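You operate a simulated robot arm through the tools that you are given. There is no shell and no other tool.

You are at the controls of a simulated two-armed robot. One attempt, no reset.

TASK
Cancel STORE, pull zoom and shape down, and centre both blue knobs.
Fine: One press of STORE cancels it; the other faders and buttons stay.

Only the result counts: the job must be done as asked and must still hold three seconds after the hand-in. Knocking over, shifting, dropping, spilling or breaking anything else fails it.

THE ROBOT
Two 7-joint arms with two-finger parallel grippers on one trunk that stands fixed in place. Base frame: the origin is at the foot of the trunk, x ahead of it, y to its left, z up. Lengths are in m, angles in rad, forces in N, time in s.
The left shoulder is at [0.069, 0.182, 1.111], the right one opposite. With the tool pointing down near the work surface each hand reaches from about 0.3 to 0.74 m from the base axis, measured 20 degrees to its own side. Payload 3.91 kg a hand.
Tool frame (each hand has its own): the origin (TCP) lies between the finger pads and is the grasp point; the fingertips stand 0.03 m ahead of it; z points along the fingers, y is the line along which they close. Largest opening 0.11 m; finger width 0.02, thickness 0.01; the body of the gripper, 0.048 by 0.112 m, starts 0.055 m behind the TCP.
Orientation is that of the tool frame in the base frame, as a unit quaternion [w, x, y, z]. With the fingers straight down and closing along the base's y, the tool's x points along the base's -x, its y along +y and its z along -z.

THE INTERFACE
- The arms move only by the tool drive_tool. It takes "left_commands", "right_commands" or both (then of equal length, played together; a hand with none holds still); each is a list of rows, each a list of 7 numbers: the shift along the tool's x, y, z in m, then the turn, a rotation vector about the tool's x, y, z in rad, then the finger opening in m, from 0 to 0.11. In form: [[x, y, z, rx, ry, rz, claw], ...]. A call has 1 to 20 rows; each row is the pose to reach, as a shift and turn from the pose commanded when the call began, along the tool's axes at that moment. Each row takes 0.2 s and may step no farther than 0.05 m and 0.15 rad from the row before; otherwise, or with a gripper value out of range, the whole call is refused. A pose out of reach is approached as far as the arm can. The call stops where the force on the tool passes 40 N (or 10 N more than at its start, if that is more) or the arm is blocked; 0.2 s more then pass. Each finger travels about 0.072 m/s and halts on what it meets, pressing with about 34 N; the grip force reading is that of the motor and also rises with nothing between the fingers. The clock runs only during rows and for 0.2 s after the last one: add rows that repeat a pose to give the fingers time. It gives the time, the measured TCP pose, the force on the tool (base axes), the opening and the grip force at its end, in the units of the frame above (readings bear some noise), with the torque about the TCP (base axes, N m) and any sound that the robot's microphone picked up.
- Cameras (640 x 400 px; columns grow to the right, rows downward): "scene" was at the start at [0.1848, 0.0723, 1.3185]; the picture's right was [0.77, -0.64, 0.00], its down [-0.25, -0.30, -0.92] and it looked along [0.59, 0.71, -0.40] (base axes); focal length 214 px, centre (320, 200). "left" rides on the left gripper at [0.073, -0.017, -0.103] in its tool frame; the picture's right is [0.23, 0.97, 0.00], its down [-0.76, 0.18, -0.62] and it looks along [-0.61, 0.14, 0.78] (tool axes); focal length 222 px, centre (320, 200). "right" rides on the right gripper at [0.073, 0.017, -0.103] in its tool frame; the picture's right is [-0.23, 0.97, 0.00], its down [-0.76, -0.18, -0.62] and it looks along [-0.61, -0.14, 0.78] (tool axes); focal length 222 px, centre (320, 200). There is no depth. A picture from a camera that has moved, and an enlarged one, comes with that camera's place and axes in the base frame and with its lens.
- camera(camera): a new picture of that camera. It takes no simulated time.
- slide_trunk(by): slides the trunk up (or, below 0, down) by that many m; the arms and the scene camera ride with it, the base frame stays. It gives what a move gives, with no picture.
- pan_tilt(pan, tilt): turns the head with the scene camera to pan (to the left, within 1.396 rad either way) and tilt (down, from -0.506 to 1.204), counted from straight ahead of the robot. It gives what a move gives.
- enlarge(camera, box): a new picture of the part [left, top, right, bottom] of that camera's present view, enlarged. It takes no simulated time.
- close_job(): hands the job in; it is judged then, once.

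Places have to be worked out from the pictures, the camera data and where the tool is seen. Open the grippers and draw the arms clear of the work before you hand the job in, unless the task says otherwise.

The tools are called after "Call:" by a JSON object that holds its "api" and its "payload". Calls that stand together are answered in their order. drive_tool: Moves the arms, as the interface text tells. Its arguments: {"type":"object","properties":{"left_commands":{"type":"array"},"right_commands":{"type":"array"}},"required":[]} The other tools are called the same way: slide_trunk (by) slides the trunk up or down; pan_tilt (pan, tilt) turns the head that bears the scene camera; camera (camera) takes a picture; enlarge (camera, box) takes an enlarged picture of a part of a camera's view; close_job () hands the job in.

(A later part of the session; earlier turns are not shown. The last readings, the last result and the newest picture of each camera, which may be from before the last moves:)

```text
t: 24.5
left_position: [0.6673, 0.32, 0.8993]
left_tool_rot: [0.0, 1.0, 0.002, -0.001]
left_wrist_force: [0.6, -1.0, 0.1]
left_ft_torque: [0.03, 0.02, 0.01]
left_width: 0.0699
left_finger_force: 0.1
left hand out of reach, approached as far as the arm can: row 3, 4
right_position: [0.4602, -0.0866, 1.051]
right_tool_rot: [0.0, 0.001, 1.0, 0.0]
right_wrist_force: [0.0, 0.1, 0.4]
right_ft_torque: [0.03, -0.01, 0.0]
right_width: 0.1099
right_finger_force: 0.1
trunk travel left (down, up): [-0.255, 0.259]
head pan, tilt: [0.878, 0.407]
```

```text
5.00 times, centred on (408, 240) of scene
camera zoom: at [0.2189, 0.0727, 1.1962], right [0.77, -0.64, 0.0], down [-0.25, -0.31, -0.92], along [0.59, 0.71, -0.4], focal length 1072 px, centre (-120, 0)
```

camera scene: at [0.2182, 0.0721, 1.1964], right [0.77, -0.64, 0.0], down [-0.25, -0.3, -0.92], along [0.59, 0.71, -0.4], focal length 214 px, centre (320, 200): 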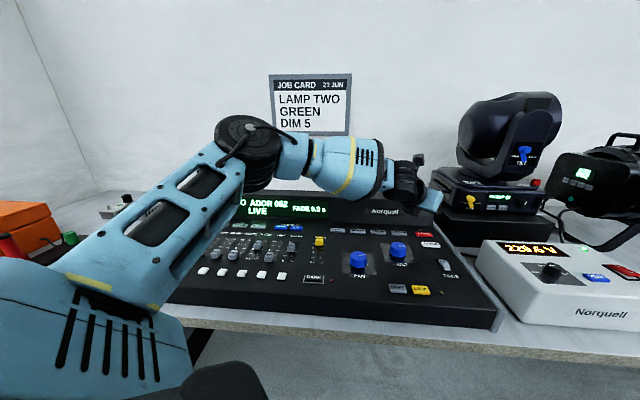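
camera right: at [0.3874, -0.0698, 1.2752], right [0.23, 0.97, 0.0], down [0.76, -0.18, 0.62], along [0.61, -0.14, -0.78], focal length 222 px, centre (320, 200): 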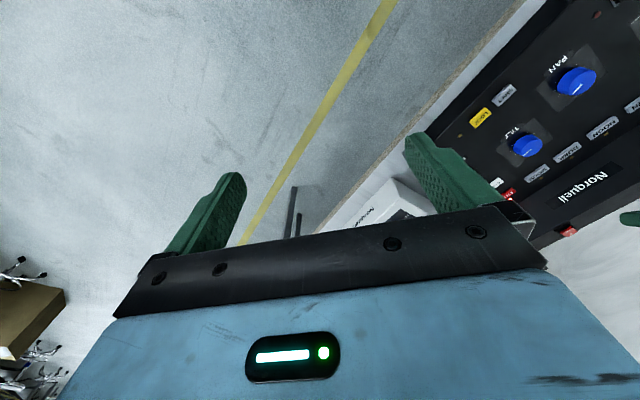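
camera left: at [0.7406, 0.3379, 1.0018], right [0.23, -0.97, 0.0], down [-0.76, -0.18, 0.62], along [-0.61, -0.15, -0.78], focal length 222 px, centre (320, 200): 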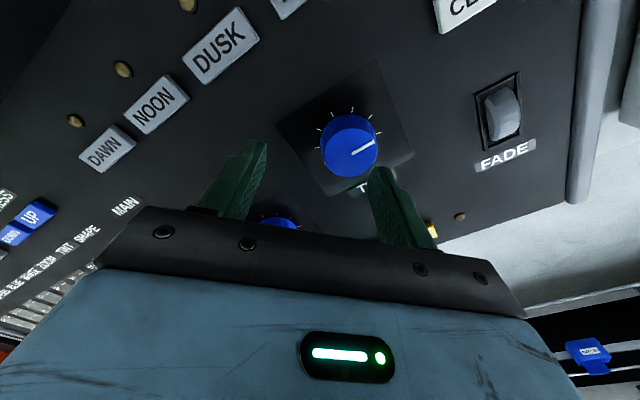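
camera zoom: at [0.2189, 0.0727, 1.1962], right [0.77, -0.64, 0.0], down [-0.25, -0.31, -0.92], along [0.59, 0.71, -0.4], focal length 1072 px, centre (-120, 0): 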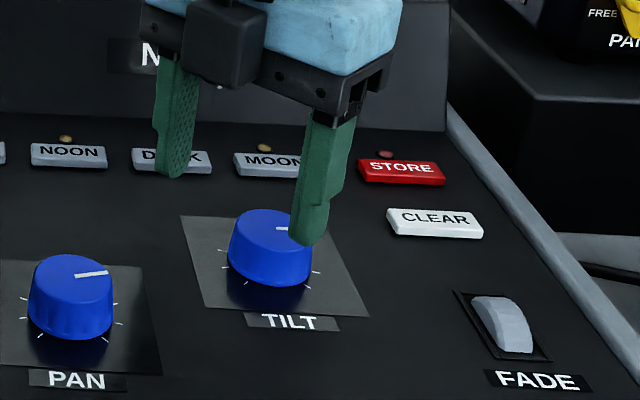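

The limit seems to be a wrist joint (because of the flip) rather than the distance. I lift a little and turn the tool back by 90°, which leaves the counter-clockwise quarter turn to the original neutral heading for the knob.

Call:
{"api": "drive_tool", "payload": {"left_commands": [[-0.005, 0, -0.015, 0, 0, 0, 0.07], [-0.01, 0, -0.025, 0, 0, -0.14, 0.07], [-0.01, 0, -0.025, 0, 0, -0.28, 0.07], [-0.01, 0, -0.025, 0, 0, -0.42, 0.07], [-0.01, 0, -0.025, 0, 0, -0.56, 0.07], [-0.01, 0, -0.025, 0, 0, -0.7, 0.07], [-0.01, 0, -0.025, 0, 0, -0.84, 0.07], [-0.01, 0, -0.025, 0, 0, -0.98, 0.07], [-0.01, 0, -0.025, 0, 0, -1.12, 0.07], [-0.01, 0, -0.025, 0, 0, -1.26, 0.07], [-0.01, 0, -0.025, 0, 0, -1.4, 0.07], [-0.01, 0, -0.025, 0, 0, -1.5, 0.07]]}}

```text
t: 27.1
left_position: [0.6584, 0.32, 0.9244]
left_tool_rot: [0.001, 0.73, 0.684, -0.001]
left_wrist_force: [0.6, -0.2, -0.1]
left_ft_torque: [0.02, 0.02, -0.01]
left_width: 0.0699
left_finger_force: 0.1
right_position: [0.4593, -0.0869, 1.0504]
right_tool_rot: [0.0, 0.0, 1.0, 0.001]
right_wrist_force: [0.2, 0.6, 0.6]
right_ft_torque: [-0.01, 0.02, 0.0]
right_width: 0.1098
right_finger_force: 0.1
trunk travel left (down, up): [-0.255, 0.259]
head pan, tilt: [0.878, 0.407]
```

Now heading is along +y. I try again to get over the knob's centre at about [0.676, 0.302, 0.905].

Call:
{"api": "drive_tool", "payload": {"left_commands": [[-0.0056, 0.0062, 0.0065, 0, 0, 0, 0.07], [-0.0112, 0.0125, 0.013, 0, 0, 0, 0.07], [-0.0168, 0.0187, 0.0194, 0, 0, 0, 0.07], [-0.0168, 0.0187, 0.0194, 0, 0, 0, 0.07]]}}

Call:
{"api": "camera", "payload": {"camera": "left"}}

Call:
{"api": "enlarge", "payload": {"camera": "scene", "box": [360, 200, 456, 280]}}

```text
t: 28.1
left_position: [0.6685, 0.3174, 0.9095]
left_tool_rot: [0.001, 0.729, 0.684, 0.0]
left_wrist_force: [-0.3, -0.2, 0.2]
left_ft_torque: [0.02, -0.03, -0.03]
left_width: 0.07
left_finger_force: 0.1
left hand out of reach, approached as far as the arm can: row 2, 3, 4
right_position: [0.4594, -0.0861, 1.0513]
right_tool_rot: [0.0, 0.0, 1.0, 0.0]
right_wrist_force: [-0.3, -0.4, -1.0]
right_ft_torque: [0.01, 0.02, 0.02]
right_width: 0.1103
right_finger_force: 0.1
trunk travel left (down, up): [-0.255, 0.259]
head pan, tilt: [0.878, 0.407]
```

```text
taken
camera left: at [0.6555, 0.3914, 1.0125], right [0.99, 0.16, 0.0], down [0.13, -0.77, 0.62], along [0.1, -0.62, -0.78], focal length 222 px, centre (320, 200)
```

left: 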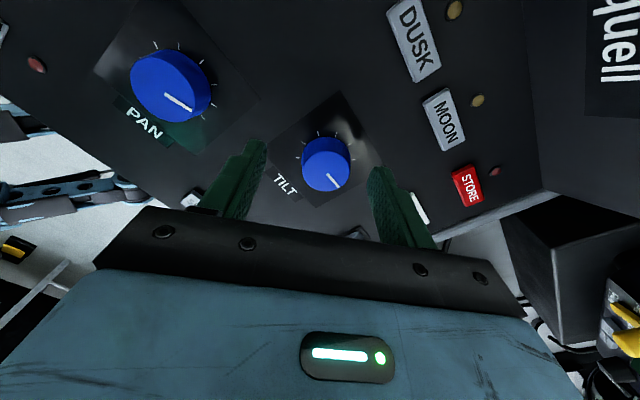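

```text
5.00 times, centred on (408, 240) of scene
camera zoom: at [0.2183, 0.0722, 1.1964], right [0.77, -0.64, 0.0], down [-0.25, -0.3, -0.92], along [0.59, 0.71, -0.4], focal length 1072 px, centre (-120, 0)
```

zoom: 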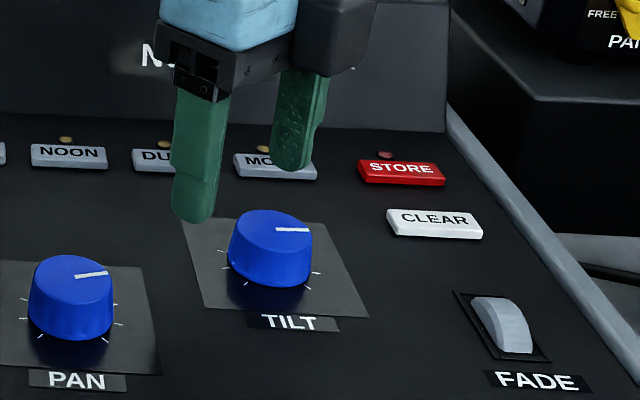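

This is truly an arm-extension limit, so I'll grip the knob with a slight 0.25 rad tilt and rotate about the vertical, keeping the wrist nearer the shoulder. First I lift, back off and turn the heading.

Call:
{"api": "drive_tool", "payload": {"left_commands": [[-0.0003, -0.0038, -0.0038, 0, 0, -0.128, 0.06], [-0.0005, -0.0075, -0.0075, 0, 0, -0.256, 0.06], [-0.0008, -0.0113, -0.0113, 0, 0, -0.385, 0.06], [-0.001, -0.015, -0.015, 0, 0, -0.513, 0.06], [-0.0013, -0.0188, -0.0188, 0, 0, -0.641, 0.06], [-0.0015, -0.0225, -0.0225, 0, 0, -0.77, 0.06], [-0.0018, -0.0263, -0.0263, 0, 0, -0.898, 0.06], [-0.002, -0.03, -0.03, 0, 0, -1.026, 0.06]]}}

Call:
{"api": "drive_tool", "payload": {"left_commands": [[0, 0, 0, 0, -0.125, 0, 0.06], [0, 0, 0, 0, -0.25, 0, 0.06]]}}

Call:
{"api": "camera", "payload": {"camera": "left"}}

Call:
{"api": "enlarge", "payload": {"camera": "scene", "box": [320, 190, 448, 290]}}

```text
t: 29.9
left_position: [0.6375, 0.3185, 0.9419]
left_tool_rot: [-0.001, 0.299, 0.954, 0.0]
left_wrist_force: [0.0, 0.7, -0.4]
left_ft_torque: [0.0, -0.01, -0.04]
left_width: 0.0601
left_finger_force: 0.0
right_position: [0.4597, -0.0876, 1.0497]
right_tool_rot: [0.0, 0.0, 1.0, 0.0]
right_wrist_force: [-0.9, 0.3, 0.7]
right_ft_torque: [0.02, -0.01, -0.02]
right_width: 0.1099
right_finger_force: 0.1
trunk travel left (down, up): [-0.255, 0.259]
head pan, tilt: [0.878, 0.407]
```

```text
t: 30.5
left_position: [0.6385, 0.3173, 0.9416]
left_tool_rot: [0.119, 0.298, 0.946, -0.038]
left_wrist_force: [0.0, 0.2, 0.2]
left_ft_torque: [0.01, 0.01, 0.01]
left_width: 0.0601
left_finger_force: 0.1
right_position: [0.4599, -0.0855, 1.0511]
right_tool_rot: [0.001, 0.001, 1.0, -0.001]
right_wrist_force: [0.4, 0.3, 0.5]
right_ft_torque: [0.01, 0.0, -0.03]
right_width: 0.1099
right_finger_force: 0.1
trunk travel left (down, up): [-0.255, 0.259]
head pan, tilt: [0.878, 0.407]
```

```text
taken
camera left: at [0.5502, 0.36, 1.0228], right [0.38, 0.92, -0.06], down [0.58, -0.19, 0.79], along [0.72, -0.33, -0.61], focal length 222 px, centre (320, 200)
```

left: 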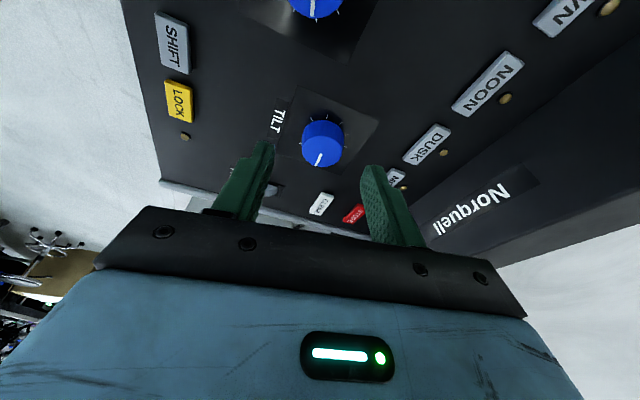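

```text
4.00 times, centred on (384, 240) of scene
camera zoom: at [0.2184, 0.0725, 1.1963], right [0.77, -0.64, 0.0], down [-0.25, -0.3, -0.92], along [0.59, 0.71, -0.4], focal length 858 px, centre (64, 40)
```

zoom: 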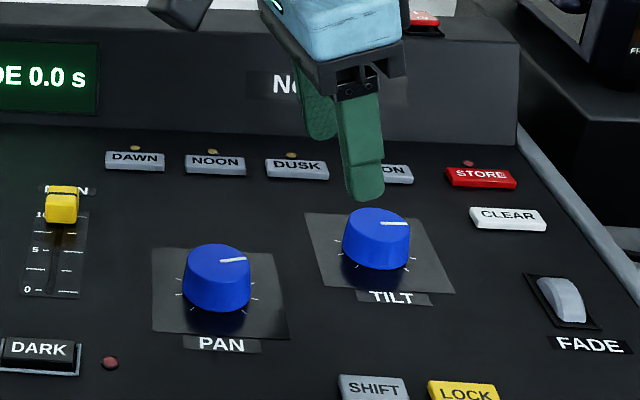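

The tilt and heading (tool leaning toward −35°) are right. I zoom on the TILT knob in the hand camera to refine its centre.

Call:
{"api": "enlarge", "payload": {"camera": "left", "box": [270, 90, 374, 190]}}

Call:
{"api": "enlarge", "payload": {"camera": "scene", "box": [376, 236, 440, 276]}}

```text
4.00 times, centred on (322, 140) of left
camera zoom: at [0.5502, 0.36, 1.0228], right [0.38, 0.92, -0.06], down [0.58, -0.19, 0.79], along [0.72, -0.33, -0.61], focal length 888 px, centre (312, 440)
```

zoom: 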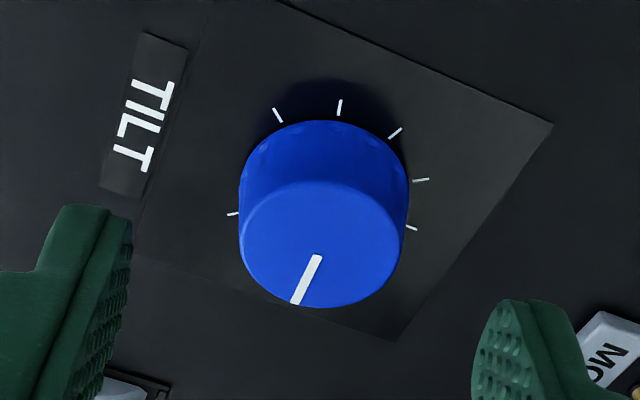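

```text
10.00 times, centred on (408, 256) of scene
camera zoom: at [0.2184, 0.0725, 1.1963], right [0.77, -0.64, 0.0], down [-0.25, -0.3, -0.92], along [0.59, 0.71, -0.4], focal length 2145 px, centre (-560, -360)
```

zoom: 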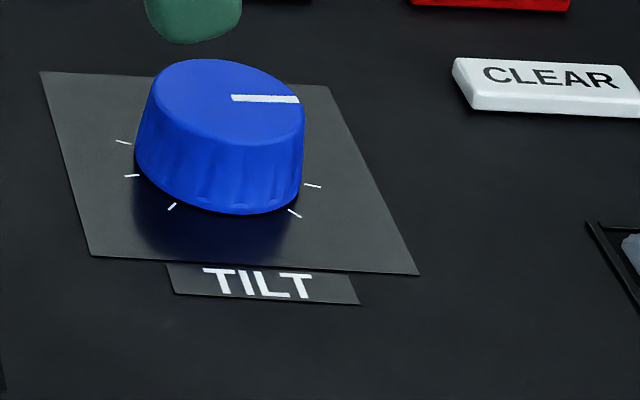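

Knob centre ≈ [0.6745, 0.302], radius ≈ 18.6 mm, top ≈ 0.862; its pointer heads −41° while "centre" (toward the console's back) is +45°, so it needs about 86° counter-clockwise. I move to hover right over it.

Call:
{"api": "drive_tool", "payload": {"left_commands": [[-0.0074, 0.0027, 0.0145, 0, 0, 0, 0.06], [-0.0148, 0.0054, 0.0289, 0, 0, 0, 0.06], [-0.0222, 0.0081, 0.0434, 0, 0, 0, 0.06], [-0.0222, 0.0081, 0.0434, 0, 0, 0, 0.06]]}}

Call:
{"api": "enlarge", "payload": {"camera": "left", "box": [200, 90, 440, 240]}}

Call:
{"api": "enlarge", "payload": {"camera": "scene", "box": [360, 200, 456, 280]}}

```text
t: 31.5
left_position: [0.6714, 0.3064, 0.9038]
left_tool_rot: [0.118, 0.297, 0.947, -0.038]
left_wrist_force: [0.1, -1.1, -0.2]
left_ft_torque: [-0.04, 0.0, -0.02]
left_width: 0.06
left_finger_force: 0.1
right_position: [0.4598, -0.0864, 1.0514]
right_tool_rot: [0.001, 0.0, 1.0, 0.0]
right_wrist_force: [0.1, 0.1, 1.1]
right_ft_torque: [0.02, -0.04, -0.01]
right_width: 0.1098
right_finger_force: 0.1
trunk travel left (down, up): [-0.255, 0.259]
head pan, tilt: [0.878, 0.407]
```

```text
2.67 times, centred on (320, 165) of left
camera zoom: at [0.582, 0.348, 0.9855], right [0.38, 0.92, -0.06], down [0.58, -0.19, 0.79], along [0.72, -0.33, -0.61], focal length 592 px, centre (320, 293)
```

zoom: 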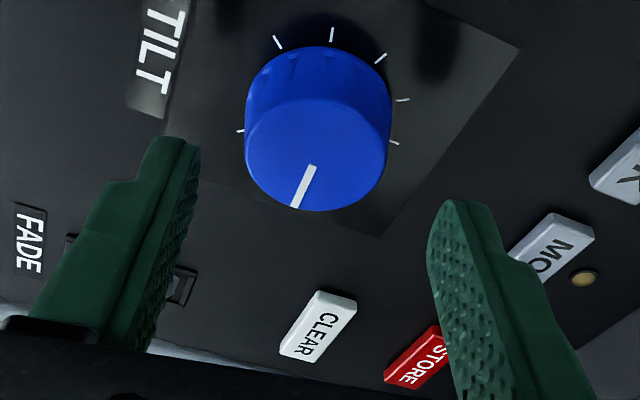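

```text
5.00 times, centred on (408, 240) of scene
camera zoom: at [0.2183, 0.0723, 1.1964], right [0.77, -0.64, 0.0], down [-0.25, -0.3, -0.92], along [0.59, 0.71, -0.4], focal length 1072 px, centre (-120, 0)
```

zoom: 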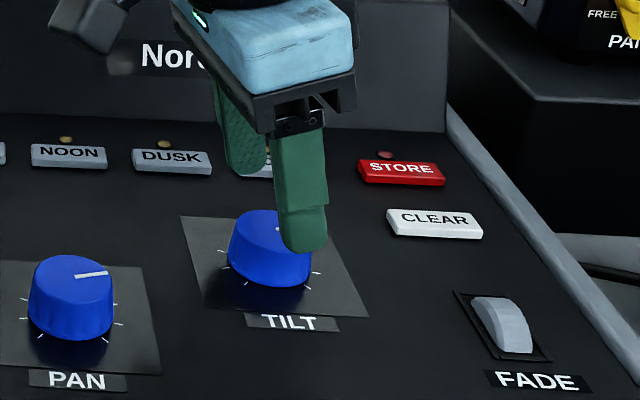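

The knob sits well between the fingers. I lower straight down so the fingertips straddle the knob about 5 mm above the panel.

Call:
{"api": "drive_tool", "payload": {"left_commands": [[0.0029, -0.0004, 0.0092, 0, 0, 0, 0.06], [0.0059, -0.0007, 0.0185, 0, 0, 0, 0.06], [0.0088, -0.0011, 0.0277, 0, 0, 0, 0.06], [0.0088, -0.0011, 0.0277, 0, 0, 0, 0.06]]}}

Call:
{"api": "enlarge", "payload": {"camera": "left", "box": [200, 90, 440, 240]}}

Call:
{"api": "enlarge", "payload": {"camera": "scene", "box": [360, 200, 456, 280]}}

```text
t: 32.5
left_position: [0.6682, 0.3069, 0.874]
left_tool_rot: [0.118, 0.298, 0.947, -0.039]
left_wrist_force: [-0.2, -0.4, -0.8]
left_ft_torque: [0.02, -0.02, -0.03]
left_width: 0.0599
left_finger_force: 0.0
right_position: [0.4593, -0.0874, 1.0503]
right_tool_rot: [-0.001, 0.0, 1.0, 0.0]
right_wrist_force: [-0.2, -0.3, 0.2]
right_ft_torque: [0.02, 0.02, -0.02]
right_width: 0.1097
right_finger_force: 0.1
trunk travel left (down, up): [-0.255, 0.259]
head pan, tilt: [0.878, 0.407]
```

```text
2.67 times, centred on (320, 165) of left
camera zoom: at [0.5794, 0.3479, 0.9564], right [0.38, 0.92, -0.06], down [0.58, -0.19, 0.79], along [0.72, -0.33, -0.61], focal length 592 px, centre (320, 293)
```

zoom: 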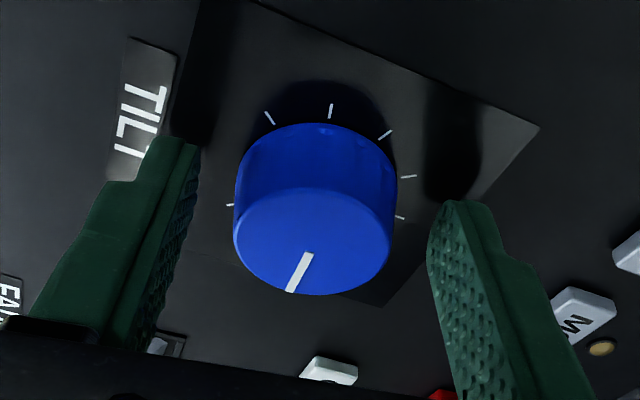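

```text
5.00 times, centred on (408, 240) of scene
camera zoom: at [0.2184, 0.0723, 1.1964], right [0.77, -0.64, 0.0], down [-0.25, -0.3, -0.92], along [0.59, 0.71, -0.4], focal length 1072 px, centre (-120, 0)
```

zoom: 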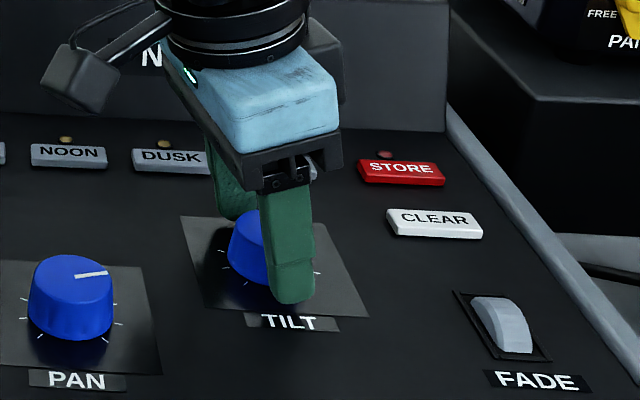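

The knob is centred between the fingers. I close on it and read the forces.

Call:
{"api": "drive_tool", "payload": {"left_commands": [[0, 0, 0, 0, 0, 0, 0.02], [0, 0, 0, 0, 0, 0, 0.02], [0, 0, 0, 0, 0, 0, 0.02]]}}

Call:
{"api": "enlarge", "payload": {"camera": "left", "box": [200, 90, 440, 240]}}

```text
t: 33.3
left_position: [0.6682, 0.3053, 0.8753]
left_tool_rot: [0.12, 0.298, 0.946, -0.038]
left_wrist_force: [-2.5, -2.9, -2.0]
left_ft_torque: [-0.3, -0.02, -0.05]
left_width: 0.04
left_finger_force: 45.3
right_position: [0.4603, -0.0858, 1.0507]
right_tool_rot: [0.001, 0.0, 1.0, 0.0]
right_wrist_force: [0.5, -0.2, -0.1]
right_ft_torque: [0.01, 0.0, -0.01]
right_width: 0.11
right_finger_force: 0.1
trunk travel left (down, up): [-0.255, 0.259]
head pan, tilt: [0.878, 0.407]
```

```text
2.67 times, centred on (320, 165) of left
camera zoom: at [0.5792, 0.3475, 0.9564], right [0.38, 0.92, -0.06], down [0.58, -0.19, 0.79], along [0.72, -0.33, -0.61], focal length 592 px, centre (320, 293)
```

zoom: 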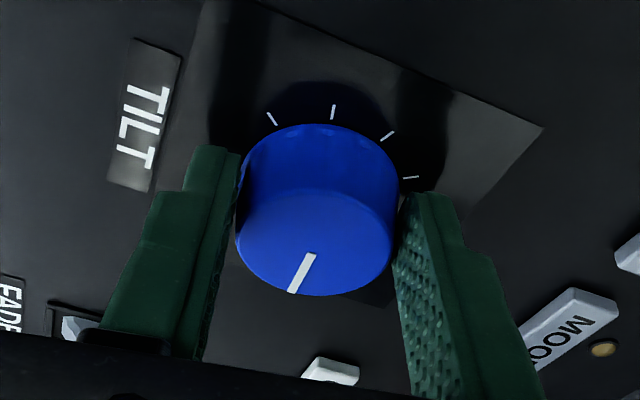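

Firm grip at 40 mm with small side forces. I rotate counter-clockwise about the knob's vertical axis by 0.75 rad first and check.

Call:
{"api": "drive_tool", "payload": {"left_commands": [[-4e-05, -0.00074, 1e-05, -0.031, 0, -0.1209, 0.02], [-0.00018, -0.00146, 5e-05, -0.062, 0, -0.2419, 0.02], [-0.0004, -0.00216, 0.0001, -0.093, 0, -0.3628, 0.02], [-0.0007, -0.00283, 0.00018, -0.124, 0, -0.4837, 0.02], [-0.00108, -0.00345, 0.00028, -0.155, 0, -0.6046, 0.02], [-0.00153, -0.00402, 0.00039, -0.186, 0, -0.7256, 0.02]]}}

Call:
{"api": "enlarge", "payload": {"camera": "left", "box": [200, 90, 440, 240]}}

Call:
{"api": "enlarge", "payload": {"camera": "scene", "box": [360, 200, 456, 280]}}

```text
t: 34.7
left_position: [0.6652, 0.2991, 0.8742]
left_tool_rot: [0.125, -0.068, 0.99, 0.006]
left_wrist_force: [1.9, -24.9, -3.0]
left_ft_torque: [-0.65, 0.27, -0.25]
left_width: 0.0402
left_finger_force: 45.1
right_position: [0.459, -0.0882, 1.0497]
right_tool_rot: [0.0, 0.001, 1.0, 0.001]
right_wrist_force: [0.2, -0.4, 0.7]
right_ft_torque: [0.04, -0.02, 0.04]
right_width: 0.1099
right_finger_force: 0.1
trunk travel left (down, up): [-0.255, 0.259]
head pan, tilt: [0.878, 0.407]
```

```text
2.67 times, centred on (320, 165) of left
camera zoom: at [0.5728, 0.2694, 0.9564], right [-0.35, 0.93, -0.06], down [0.55, 0.26, 0.79], along [0.76, 0.25, -0.61], focal length 592 px, centre (320, 293)
```

zoom: 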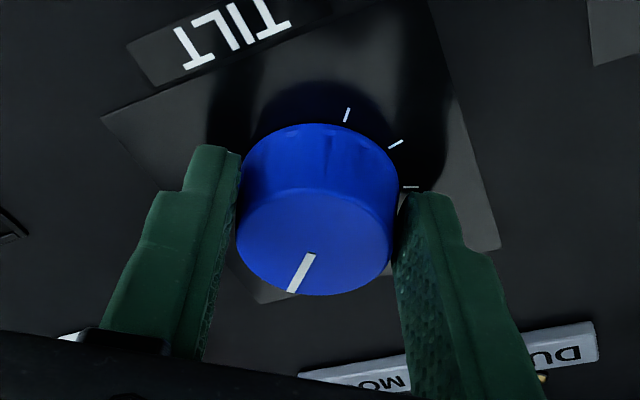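

```text
5.00 times, centred on (408, 240) of scene
camera zoom: at [0.219, 0.0699, 1.1964], right [0.77, -0.64, 0.0], down [-0.25, -0.3, -0.92], along [0.59, 0.71, -0.4], focal length 1072 px, centre (-120, 0)
```

zoom: 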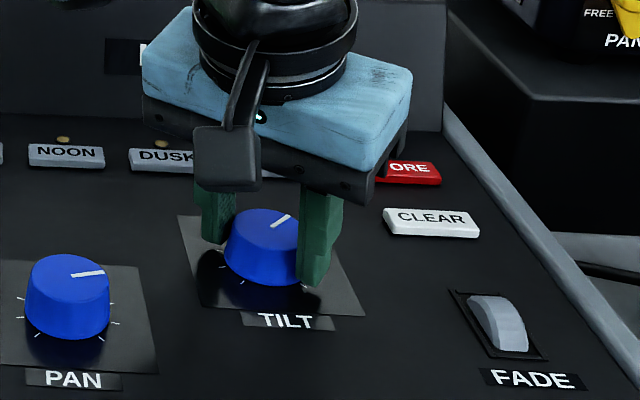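

The knob turns with the fingers, but a −25 N side force shows my axis estimate is a few mm off (true centre nearer [0.677, 0.301]). I first shift the hand to relieve the force without rotating.

Call:
{"api": "drive_tool", "payload": {"left_commands": [[0.0005, -0.00133, -0.00013, 0, 0, 0, 0.02], [0.00101, -0.00266, -0.00026, 0, 0, 0, 0.02]]}}

```text
t: 35.3
left_position: [0.6661, 0.2978, 0.8751]
left_tool_rot: [0.124, -0.069, 0.99, 0.009]
left_wrist_force: [1.7, -18.9, -4.6]
left_ft_torque: [-0.77, -0.52, -0.21]
left_width: 0.0404
left_finger_force: 45.0
right_position: [0.4606, -0.0888, 1.0506]
right_tool_rot: [0.001, 0.001, 1.0, 0.001]
right_wrist_force: [0.7, 0.1, 0.5]
right_ft_torque: [-0.02, 0.0, -0.01]
right_width: 0.1101
right_finger_force: 0.0
trunk travel left (down, up): [-0.255, 0.259]
head pan, tilt: [0.878, 0.407]
```

Force eased only to −19 N. Before going on I check whether anything besides the knob moved, comparing fresh close-ups.

Call:
{"api": "enlarge", "payload": {"camera": "scene", "box": [360, 200, 456, 280]}}

Call:
{"api": "camera", "payload": {"camera": "scene"}}

Call:
{"api": "enlarge", "payload": {"camera": "left", "box": [200, 90, 440, 240]}}

Call:
{"api": "camera", "payload": {"camera": "right"}}

```text
5.00 times, centred on (408, 240) of scene
camera zoom: at [0.219, 0.0705, 1.1964], right [0.77, -0.64, 0.0], down [-0.25, -0.3, -0.92], along [0.59, 0.71, -0.4], focal length 1072 px, centre (-120, 0)
```

zoom: 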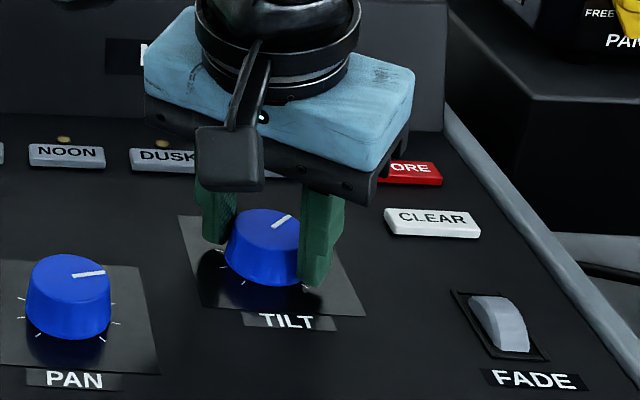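

```text
taken
camera scene: at [0.219, 0.0705, 1.1964], right [0.77, -0.64, 0.0], down [-0.25, -0.3, -0.92], along [0.59, 0.71, -0.4], focal length 214 px, centre (320, 200)
```

scene: 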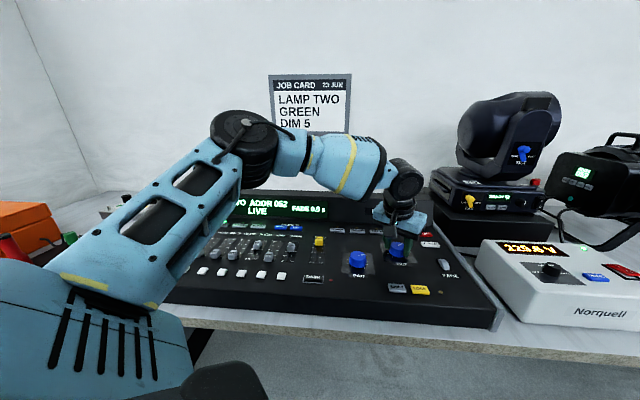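

```text
2.67 times, centred on (320, 165) of left
camera zoom: at [0.573, 0.269, 0.9566], right [-0.35, 0.93, -0.06], down [0.55, 0.26, 0.79], along [0.75, 0.25, -0.61], focal length 592 px, centre (320, 293)
```

zoom: 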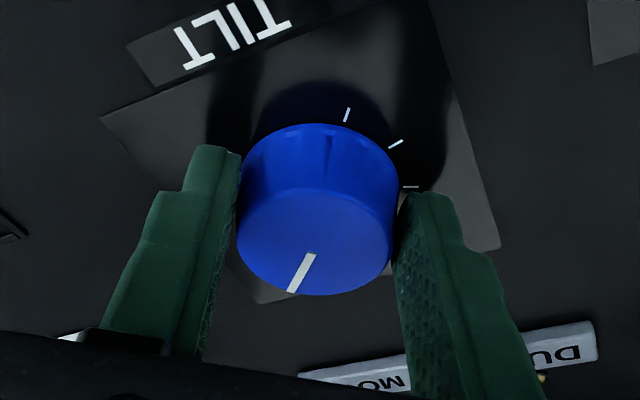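

```text
taken
camera right: at [0.3878, -0.0711, 1.1539], right [0.23, 0.97, 0.0], down [0.76, -0.18, 0.62], along [0.61, -0.14, -0.78], focal length 222 px, centre (320, 200)
```

right: 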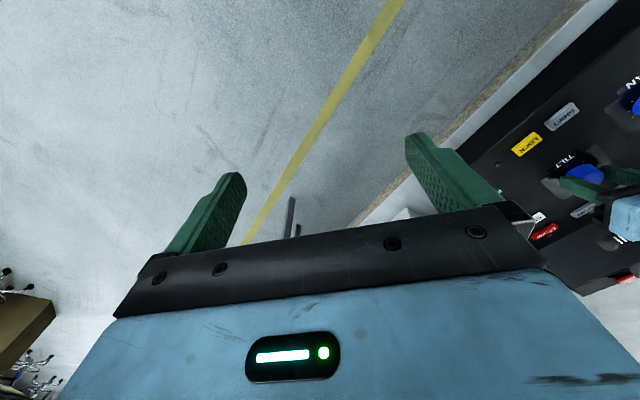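

Nothing on the console has moved; only the robot's own trunk leans ~2 mm under the load. I shift the hand another 3 mm along −y_t to see how the side force responds.

Call:
{"api": "drive_tool", "payload": {"left_commands": [[0, -0.0015, 0, 0, 0, 0, 0.02], [0, -0.003, 0, 0, 0, 0, 0.02], [0, -0.003, 0, 0, 0, 0, 0.02]]}}

```text
t: 36.1
left_position: [0.6666, 0.2982, 0.8749]
left_tool_rot: [0.124, -0.069, 0.99, 0.011]
left_wrist_force: [-3.5, -3.0, -1.6]
left_ft_torque: [0.29, 0.3, -0.03]
left_width: 0.0403
left_finger_force: 45.3
right_position: [0.4602, -0.0866, 1.0522]
right_tool_rot: [0.0, 0.0, 1.0, 0.0]
right_wrist_force: [-0.1, -1.1, 0.1]
right_ft_torque: [0.01, 0.01, 0.03]
right_width: 0.11
right_finger_force: 0.0
trunk travel left (down, up): [-0.255, 0.259]
head pan, tilt: [0.878, 0.407]
```

Side force is now nearly gone (≈ 3 N), so the axis offset is about 12 mm from the TCP. I continue the turn another 0.375 rad with that larger orbit radius.

Call:
{"api": "drive_tool", "payload": {"left_commands": [[-9e-05, -0.0015, 2e-05, -0.031, 0, -0.1209, 0.02], [-0.00036, -0.00297, 9e-05, -0.062, 0, -0.2419, 0.02], [-0.00081, -0.0044, 0.0002, -0.093, 0, -0.3628, 0.02], [-0.00081, -0.0044, 0.0002, -0.093, 0, -0.3628, 0.02]]}}

Call:
{"api": "enlarge", "payload": {"camera": "left", "box": [200, 90, 440, 240]}}

```text
t: 37.1
left_position: [0.6672, 0.295, 0.876]
left_tool_rot: [0.121, -0.253, 0.959, 0.032]
left_wrist_force: [-6.2, 17.3, 1.2]
left_ft_torque: [0.27, 0.98, 0.19]
left_width: 0.0406
left_finger_force: 45.0
right_position: [0.4599, -0.0843, 1.052]
right_tool_rot: [0.001, 0.0, 1.0, -0.001]
right_wrist_force: [-0.3, 0.8, 0.0]
right_ft_torque: [0.06, 0.03, 0.01]
right_width: 0.1098
right_finger_force: 0.0
trunk travel left (down, up): [-0.255, 0.259]
head pan, tilt: [0.878, 0.407]
```

```text
2.67 times, centred on (320, 165) of left
camera zoom: at [0.592, 0.2331, 0.9566], right [-0.67, 0.74, -0.05], down [0.42, 0.44, 0.79], along [0.61, 0.51, -0.61], focal length 592 px, centre (320, 293)
```

zoom: 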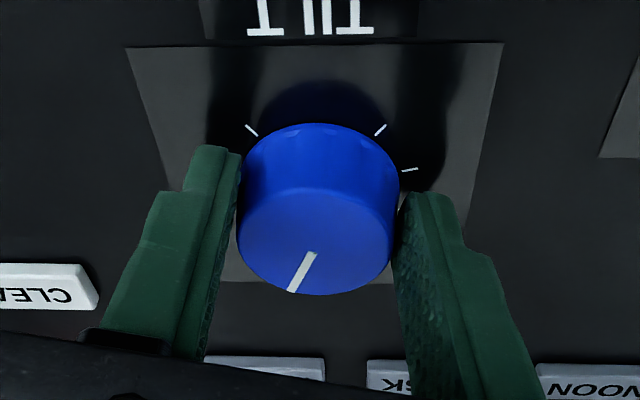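

Side force is now +17 N the other way. I hold still a moment to see whether this is a settling effect.

Call:
{"api": "drive_tool", "payload": {"left_commands": [[0, 0, 0, 0, 0, 0, 0.02], [0, 0, 0, 0, 0, 0, 0.02], [0, 0, 0, 0, 0, 0, 0.02], [0, 0, 0, 0, 0, 0, 0.02], [0, 0, 0, 0, 0, 0, 0.02]]}}

```text
t: 38.3
left_position: [0.6662, 0.2949, 0.8743]
left_tool_rot: [0.121, -0.252, 0.96, 0.032]
left_wrist_force: [-5.3, 26.8, 2.6]
left_ft_torque: [0.91, -0.01, 0.24]
left_width: 0.0405
left_finger_force: 45.2
right_position: [0.4588, -0.0837, 1.0509]
right_tool_rot: [0.001, 0.001, 1.0, -0.001]
right_wrist_force: [-0.8, 0.2, -0.3]
right_ft_torque: [-0.04, 0.03, -0.01]
right_width: 0.1098
right_finger_force: 0.1
trunk travel left (down, up): [-0.255, 0.259]
head pan, tilt: [0.878, 0.407]
```

The force grows with time because the controller keeps pulling to the commanded pose; using the measured positions, the axis is at ≈ [0.676, 0.2995] with a 10 mm offset. I correct the position first without turning.

Call:
{"api": "drive_tool", "payload": {"left_commands": [[-0.0002, 0.0017, 5e-05, 0, 0, 0, 0.02], [-0.00043, 0.00342, 0.00011, 0, 0, 0, 0.02], [-0.00043, 0.00342, 0.00011, 0, 0, 0, 0.02], [-0.00043, 0.00342, 0.00011, 0, 0, 0, 0.02]]}}

```text
t: 39.3
left_position: [0.6676, 0.2948, 0.8753]
left_tool_rot: [0.121, -0.25, 0.96, 0.03]
left_wrist_force: [5.1, 11.5, 2.2]
left_ft_torque: [0.48, -0.89, 0.1]
left_width: 0.0404
left_finger_force: 44.6
right_position: [0.4589, -0.0862, 1.0499]
right_tool_rot: [0.0, 0.001, 1.0, -0.001]
right_wrist_force: [-0.5, 0.3, -0.7]
right_ft_torque: [0.03, -0.01, 0.0]
right_width: 0.1099
right_finger_force: 0.0
trunk travel left (down, up): [-0.255, 0.259]
head pan, tilt: [0.878, 0.407]
```

Force is decaying as expected. I turn the last 0.358 rad with gentle orbit corrections.

Call:
{"api": "drive_tool", "payload": {"left_commands": [[0, -0.0006, 0, -0.031, 0, -0.1209, 0.02], [-0.0002, -0.0016, 5e-05, -0.062, 0, -0.2419, 0.02], [-0.0004, -0.0026, 0.0001, -0.0888, 0, -0.3463, 0.02], [-0.0004, -0.0026, 0.0001, -0.0888, 0, -0.3463, 0.02]]}}

Call:
{"api": "enlarge", "payload": {"camera": "left", "box": [200, 90, 440, 240]}}

Call:
{"api": "enlarge", "payload": {"camera": "scene", "box": [376, 226, 440, 276]}}

```text
t: 40.3
left_position: [0.669, 0.2919, 0.8756]
left_tool_rot: [0.112, -0.418, 0.9, 0.051]
left_wrist_force: [18.9, -3.9, -1.6]
left_ft_torque: [-0.14, -0.83, -0.12]
left_width: 0.0398
left_finger_force: 44.7
right_position: [0.4612, -0.0869, 1.0498]
right_tool_rot: [0.0, -0.001, 1.0, 0.001]
right_wrist_force: [0.4, 0.2, 0.9]
right_ft_torque: [0.03, 0.05, 0.0]
right_width: 0.1101
right_finger_force: 0.0
trunk travel left (down, up): [-0.255, 0.259]
head pan, tilt: [0.878, 0.407]
```

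```text
2.67 times, centred on (320, 165) of left
camera zoom: at [0.62, 0.2088, 0.9569], right [-0.89, 0.46, -0.06], down [0.24, 0.56, 0.79], along [0.4, 0.69, -0.61], focal length 592 px, centre (320, 293)
```

zoom: 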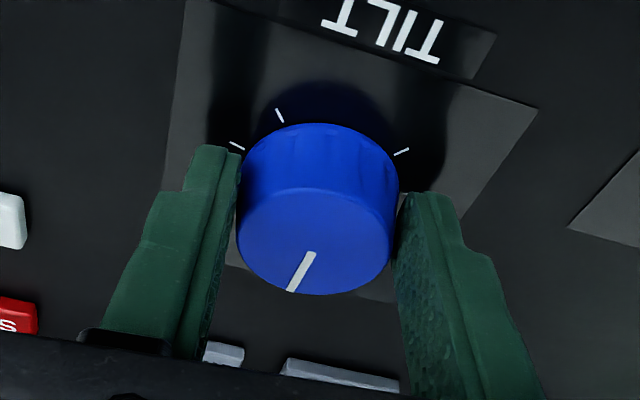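

```text
8.00 times, centred on (408, 251) of scene
camera zoom: at [0.2205, 0.072, 1.196], right [0.77, -0.64, 0.0], down [-0.26, -0.3, -0.92], along [0.59, 0.71, -0.4], focal length 1716 px, centre (-384, -208)
```

zoom: 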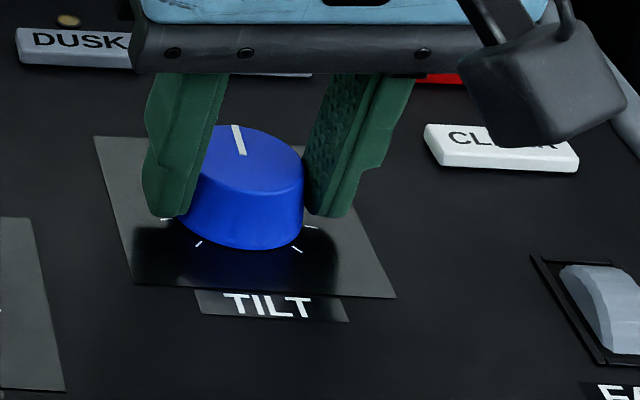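

The pointer now heads about 44–45°, i.e. toward the console's back. I open the fingers and inspect the pointer against the ticks before lifting.

Call:
{"api": "drive_tool", "payload": {"left_commands": [[0, 0, 0, 0, 0, 0, 0.06], [0, 0, 0, 0, 0, 0, 0.06], [0, 0, 0, 0, 0, 0, 0.06]]}}

Call:
{"api": "enlarge", "payload": {"camera": "left", "box": [240, 120, 400, 220]}}

Call:
{"api": "enlarge", "payload": {"camera": "scene", "box": [376, 226, 440, 276]}}

```text
t: 41.1
left_position: [0.6671, 0.2936, 0.8765]
left_tool_rot: [0.113, -0.418, 0.9, 0.053]
left_wrist_force: [-0.7, 0.0, 0.3]
left_ft_torque: [-0.01, 0.0, -0.01]
left_width: 0.0599
left_finger_force: 0.0
right_position: [0.4614, -0.0867, 1.0506]
right_tool_rot: [-0.001, 0.0, 1.0, 0.0]
right_wrist_force: [-0.9, -0.7, -0.1]
right_ft_torque: [-0.01, -0.04, -0.01]
right_width: 0.1097
right_finger_force: 0.2
trunk travel left (down, up): [-0.255, 0.259]
head pan, tilt: [0.878, 0.407]
```

```text
4.00 times, centred on (320, 170) of left
camera zoom: at [0.6183, 0.2102, 0.9575], right [-0.89, 0.46, -0.05], down [0.24, 0.56, 0.79], along [0.39, 0.69, -0.61], focal length 888 px, centre (320, 320)
```

zoom: 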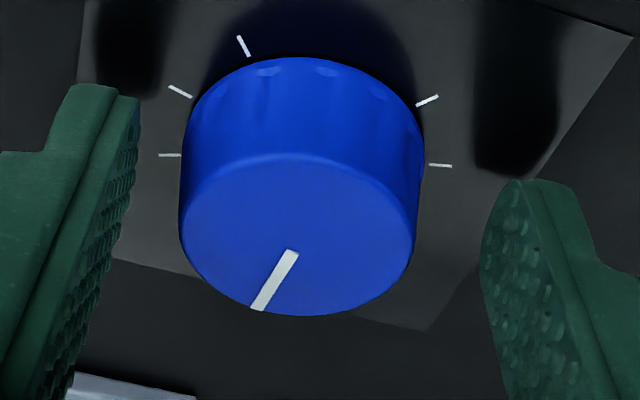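

```text
8.00 times, centred on (408, 251) of scene
camera zoom: at [0.2187, 0.0723, 1.1963], right [0.77, -0.64, 0.0], down [-0.25, -0.3, -0.92], along [0.59, 0.71, -0.4], focal length 1716 px, centre (-384, -208)
```

zoom: 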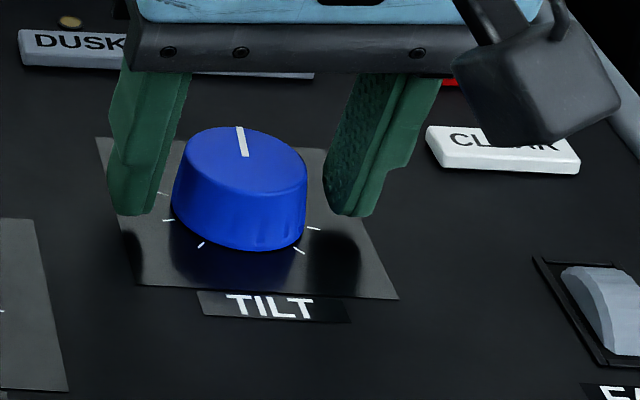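

On release the pointer settled at about 40°, a bit short of 45°. I recentre the hand by 2.5 mm, regrip, and add a little more counter-clockwise turn.

Call:
{"api": "drive_tool", "payload": {"left_commands": [[0, -0.0025, 0, 0, 0, 0, 0.06], [0, -0.0025, 0, 0, 0, 0, 0.06], [0, -0.0025, 0, 0, 0, 0, 0.02], [0, -0.0025, 0, 0, 0, 0, 0.02], [0, -0.0025, 0, 0, 0, 0, 0.02]]}}

Call:
{"api": "enlarge", "payload": {"camera": "left", "box": [240, 120, 400, 220]}}

```text
t: 42.3
left_position: [0.669, 0.2912, 0.8763]
left_tool_rot: [0.113, -0.418, 0.9, 0.054]
left_wrist_force: [-4.0, 0.2, 0.1]
left_ft_torque: [0.17, 0.33, 0.07]
left_width: 0.0401
left_finger_force: 45.1
right_position: [0.4596, -0.0862, 1.0507]
right_tool_rot: [0.001, 0.0, 1.0, 0.001]
right_wrist_force: [-0.4, 0.0, -0.2]
right_ft_torque: [0.01, 0.02, 0.02]
right_width: 0.1099
right_finger_force: 0.0
trunk travel left (down, up): [-0.255, 0.259]
head pan, tilt: [0.878, 0.407]
```

```text
4.00 times, centred on (320, 170) of left
camera zoom: at [0.6199, 0.208, 0.9574], right [-0.89, 0.46, -0.05], down [0.24, 0.56, 0.79], along [0.39, 0.69, -0.61], focal length 888 px, centre (320, 320)
```

zoom: 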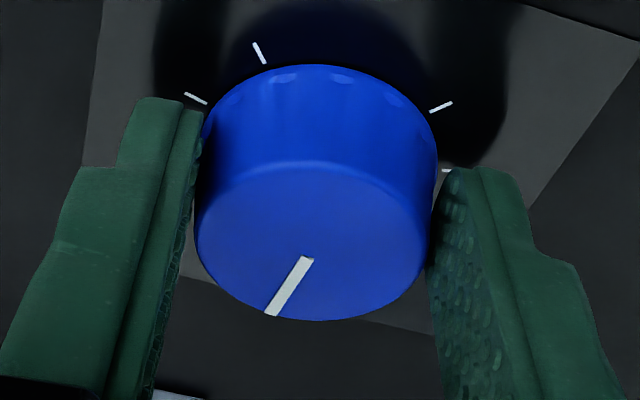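

Grip is nearly force-free now; pointer at about 39°. I turn 0.12 rad more and hold.

Call:
{"api": "drive_tool", "payload": {"left_commands": [[0, -0.0006, 0, -0.0149, 0, -0.058, 0.02], [0, -0.0012, 0, -0.0298, 0, -0.1161, 0.02], [0, -0.0012, 0, -0.0298, 0, -0.1161, 0.02], [0, -0.0012, 0, -0.0298, 0, -0.1161, 0.02]]}}

Call:
{"api": "enlarge", "payload": {"camera": "left", "box": [240, 120, 400, 220]}}

Call:
{"api": "enlarge", "payload": {"camera": "scene", "box": [376, 226, 440, 276]}}

```text
t: 43.3
left_position: [0.6696, 0.291, 0.8761]
left_tool_rot: [0.11, -0.471, 0.873, 0.059]
left_wrist_force: [-2.1, -4.8, 2.3]
left_ft_torque: [-0.19, 0.13, 0.0]
left_width: 0.0395
left_finger_force: 44.6
right_position: [0.4588, -0.0868, 1.0504]
right_tool_rot: [0.001, 0.0, 1.0, 0.0]
right_wrist_force: [-0.2, 0.3, -0.6]
right_ft_torque: [-0.02, 0.01, -0.01]
right_width: 0.11
right_finger_force: 0.0
trunk travel left (down, up): [-0.255, 0.259]
head pan, tilt: [0.878, 0.407]
```

```text
4.00 times, centred on (320, 170) of left
camera zoom: at [0.6311, 0.2022, 0.9575], right [-0.93, 0.35, -0.06], down [0.17, 0.59, 0.79], along [0.31, 0.73, -0.61], focal length 888 px, centre (320, 320)
```

zoom: 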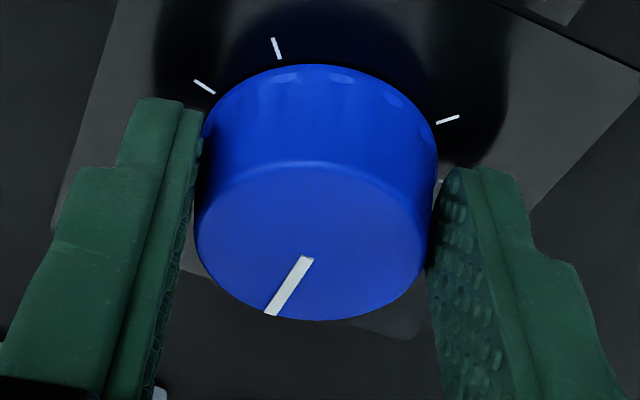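

```text
8.00 times, centred on (408, 251) of scene
camera zoom: at [0.218, 0.0717, 1.1965], right [0.77, -0.64, 0.0], down [-0.25, -0.3, -0.92], along [0.59, 0.71, -0.4], focal length 1716 px, centre (-384, -208)
```

zoom: 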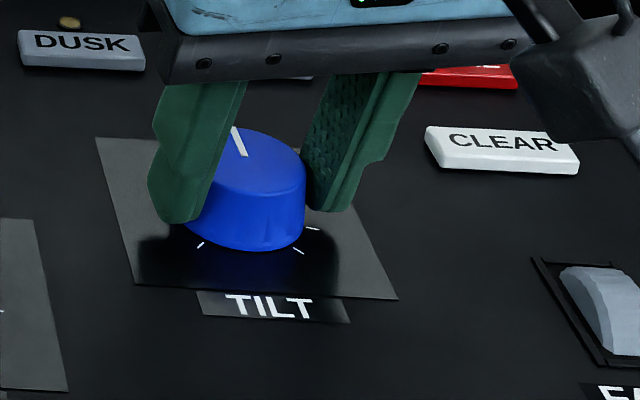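

Pointer reads about 44–45.5° with small side force. I release again and check whether it stays.

Call:
{"api": "drive_tool", "payload": {"left_commands": [[0, -0.0012, 0, -0.0298, 0, -0.1161, 0.02], [0, 0, 0, 0, 0, 0, 0.05], [0, 0, 0, 0, 0, 0, 0.06], [0, 0, 0, 0, 0, 0, 0.06]]}}

Call:
{"api": "enlarge", "payload": {"camera": "left", "box": [240, 120, 400, 220]}}

Call:
{"api": "enlarge", "payload": {"camera": "scene", "box": [376, 226, 440, 276]}}

```text
t: 43.7
left_position: [0.669, 0.2914, 0.8755]
left_tool_rot: [0.109, -0.486, 0.865, 0.05]
left_wrist_force: [5.3, -10.6, -0.9]
left_ft_torque: [0.58, -0.39, -0.14]
left_width: 0.0401
left_finger_force: 45.2
left hand out of reach, approached as far as the arm can: row 1
right_position: [0.4596, -0.0856, 1.051]
right_tool_rot: [0.0, 0.0, 1.0, 0.0]
right_wrist_force: [0.4, 0.7, 0.1]
right_ft_torque: [-0.06, 0.0, -0.01]
right_width: 0.1102
right_finger_force: 0.0
trunk travel left (down, up): [-0.255, 0.259]
head pan, tilt: [0.878, 0.407]
stopped in row 1 (left hand): the force on the tool passed its limit at 42 N (the readings are from after the stop); the commanded pose is now the measured one
```

```text
4.00 times, centred on (320, 170) of left
camera zoom: at [0.6333, 0.203, 0.9588], right [-0.95, 0.32, -0.07], down [0.14, 0.61, 0.78], along [0.29, 0.73, -0.62], focal length 888 px, centre (320, 320)
```

zoom: 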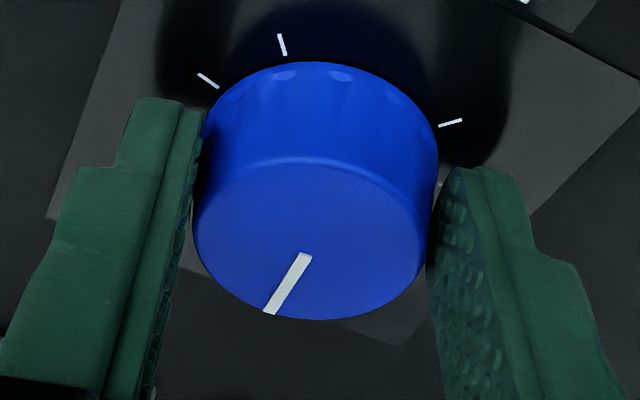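

```text
8.00 times, centred on (408, 251) of scene
camera zoom: at [0.2185, 0.0728, 1.1963], right [0.77, -0.64, 0.0], down [-0.25, -0.31, -0.92], along [0.59, 0.71, -0.4], focal length 1716 px, centre (-384, -208)
```

zoom: 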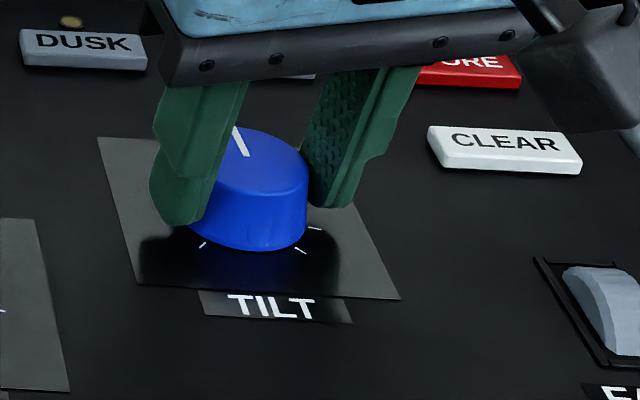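

That first row wrongly repeated the turn (a slip of mine), adding about 2° before it stopped. I now just open the fingers and look.

Call:
{"api": "drive_tool", "payload": {"left_commands": [[0, 0, 0, 0, 0, 0, 0.05], [0, 0, 0, 0, 0, 0, 0.06], [0, 0, 0, 0, 0, 0, 0.06]]}}

Call:
{"api": "enlarge", "payload": {"camera": "left", "box": [240, 120, 400, 220]}}

Call:
{"api": "enlarge", "payload": {"camera": "scene", "box": [376, 226, 440, 276]}}

```text
t: 44.5
left_position: [0.6699, 0.2938, 0.8754]
left_tool_rot: [0.108, -0.49, 0.863, 0.053]
left_wrist_force: [-0.9, 0.0, 0.1]
left_ft_torque: [0.04, 0.01, 0.02]
left_width: 0.0599
left_finger_force: 0.1
right_position: [0.4594, -0.0857, 1.0518]
right_tool_rot: [0.0, 0.0, 1.0, 0.0]
right_wrist_force: [0.3, -0.6, 0.3]
right_ft_torque: [-0.02, -0.02, -0.03]
right_width: 0.1102
right_finger_force: 0.0
trunk travel left (down, up): [-0.255, 0.259]
head pan, tilt: [0.878, 0.407]
```

```text
4.00 times, centred on (320, 170) of left
camera zoom: at [0.6335, 0.205, 0.9582], right [-0.95, 0.31, -0.07], down [0.14, 0.6, 0.78], along [0.29, 0.73, -0.62], focal length 888 px, centre (320, 320)
```

zoom: 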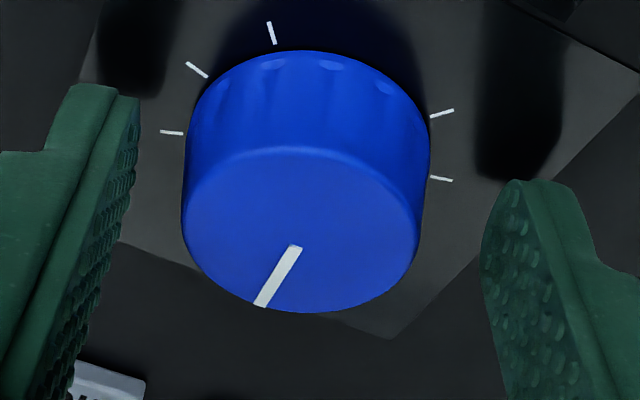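

```text
8.00 times, centred on (408, 251) of scene
camera zoom: at [0.2185, 0.0723, 1.1963], right [0.77, -0.64, 0.0], down [-0.25, -0.3, -0.92], along [0.59, 0.71, -0.4], focal length 1716 px, centre (-384, -208)
```

zoom: 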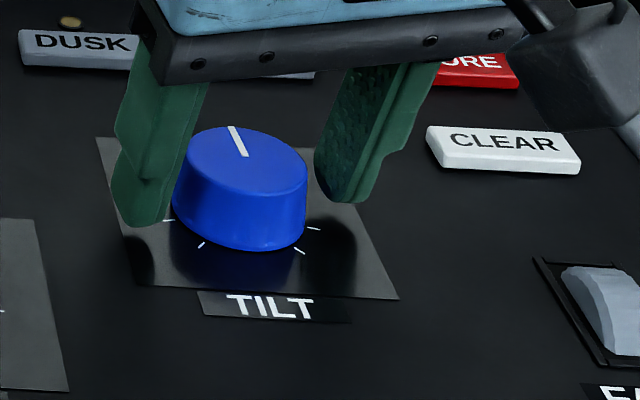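

The pointer now reads roughly 47–50°, slightly past 45°. I zoom in at higher magnification for a more exact angle.

Call:
{"api": "enlarge", "payload": {"camera": "scene", "box": [392, 238, 424, 264]}}

Call:
{"api": "enlarge", "payload": {"camera": "left", "box": [280, 150, 350, 200]}}

```text
15.38 times, centred on (408, 251) of scene
camera zoom: at [0.2185, 0.0723, 1.1963], right [0.77, -0.64, 0.0], down [-0.25, -0.3, -0.92], along [0.59, 0.71, -0.4], focal length 3300 px, centre (-1034, -585)
```

zoom: 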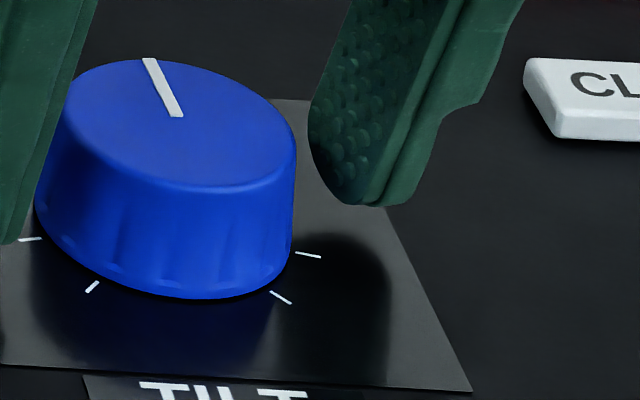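

```text
8.00 times, centred on (315, 175) of left
camera zoom: at [0.6335, 0.205, 0.9582], right [-0.95, 0.31, -0.07], down [0.14, 0.6, 0.78], along [0.29, 0.73, -0.62], focal length 1777 px, centre (360, 400)
```

zoom: 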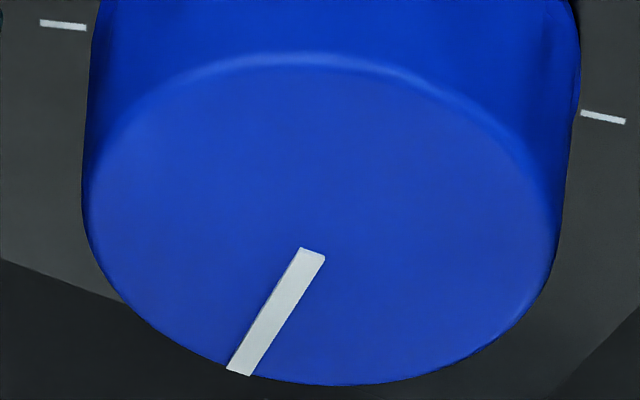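

Precise reading: pointer ≈ 47–48.5° versus console back direction ≈ 45°. I regrip and turn back clockwise by 0.045 rad.

Call:
{"api": "drive_tool", "payload": {"left_commands": [[0, -0.001, 0, 0, 0, 0, 0.06], [0, -0.001, 0, 0, 0, 0, 0.02], [0, -0.001, 0, 0, 0, 0, 0.02], [0, -0.001, 0, 0, 0, 0, 0.02], [0, -0.0005, 0, 0.0107, 0.0006, 0.0437, 0.02], [0, -0.0005, 0, 0.0107, 0.0006, 0.0437, 0.02], [0, -0.0005, 0, 0.0107, 0.0006, 0.0437, 0.02]]}}

Call:
{"api": "enlarge", "payload": {"camera": "scene", "box": [392, 238, 424, 264]}}

```text
t: 46.1
left_position: [0.6706, 0.2927, 0.8753]
left_tool_rot: [0.109, -0.47, 0.874, 0.051]
left_wrist_force: [5.7, -6.7, -2.5]
left_ft_torque: [-0.11, -0.59, -0.05]
left_width: 0.0403
left_finger_force: 45.3
right_position: [0.4612, -0.0864, 1.0503]
right_tool_rot: [0.0, 0.0, 1.0, 0.0]
right_wrist_force: [0.8, 0.0, 0.2]
right_ft_torque: [0.0, 0.0, -0.01]
right_width: 0.1101
right_finger_force: 0.0
trunk travel left (down, up): [-0.255, 0.259]
head pan, tilt: [0.878, 0.407]
```

```text
15.38 times, centred on (408, 251) of scene
camera zoom: at [0.2193, 0.0717, 1.1962], right [0.77, -0.64, 0.0], down [-0.25, -0.3, -0.92], along [0.59, 0.71, -0.4], focal length 3300 px, centre (-1034, -585)
```

zoom: 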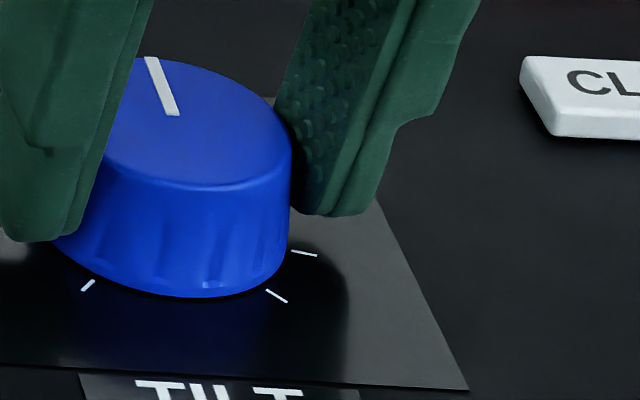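

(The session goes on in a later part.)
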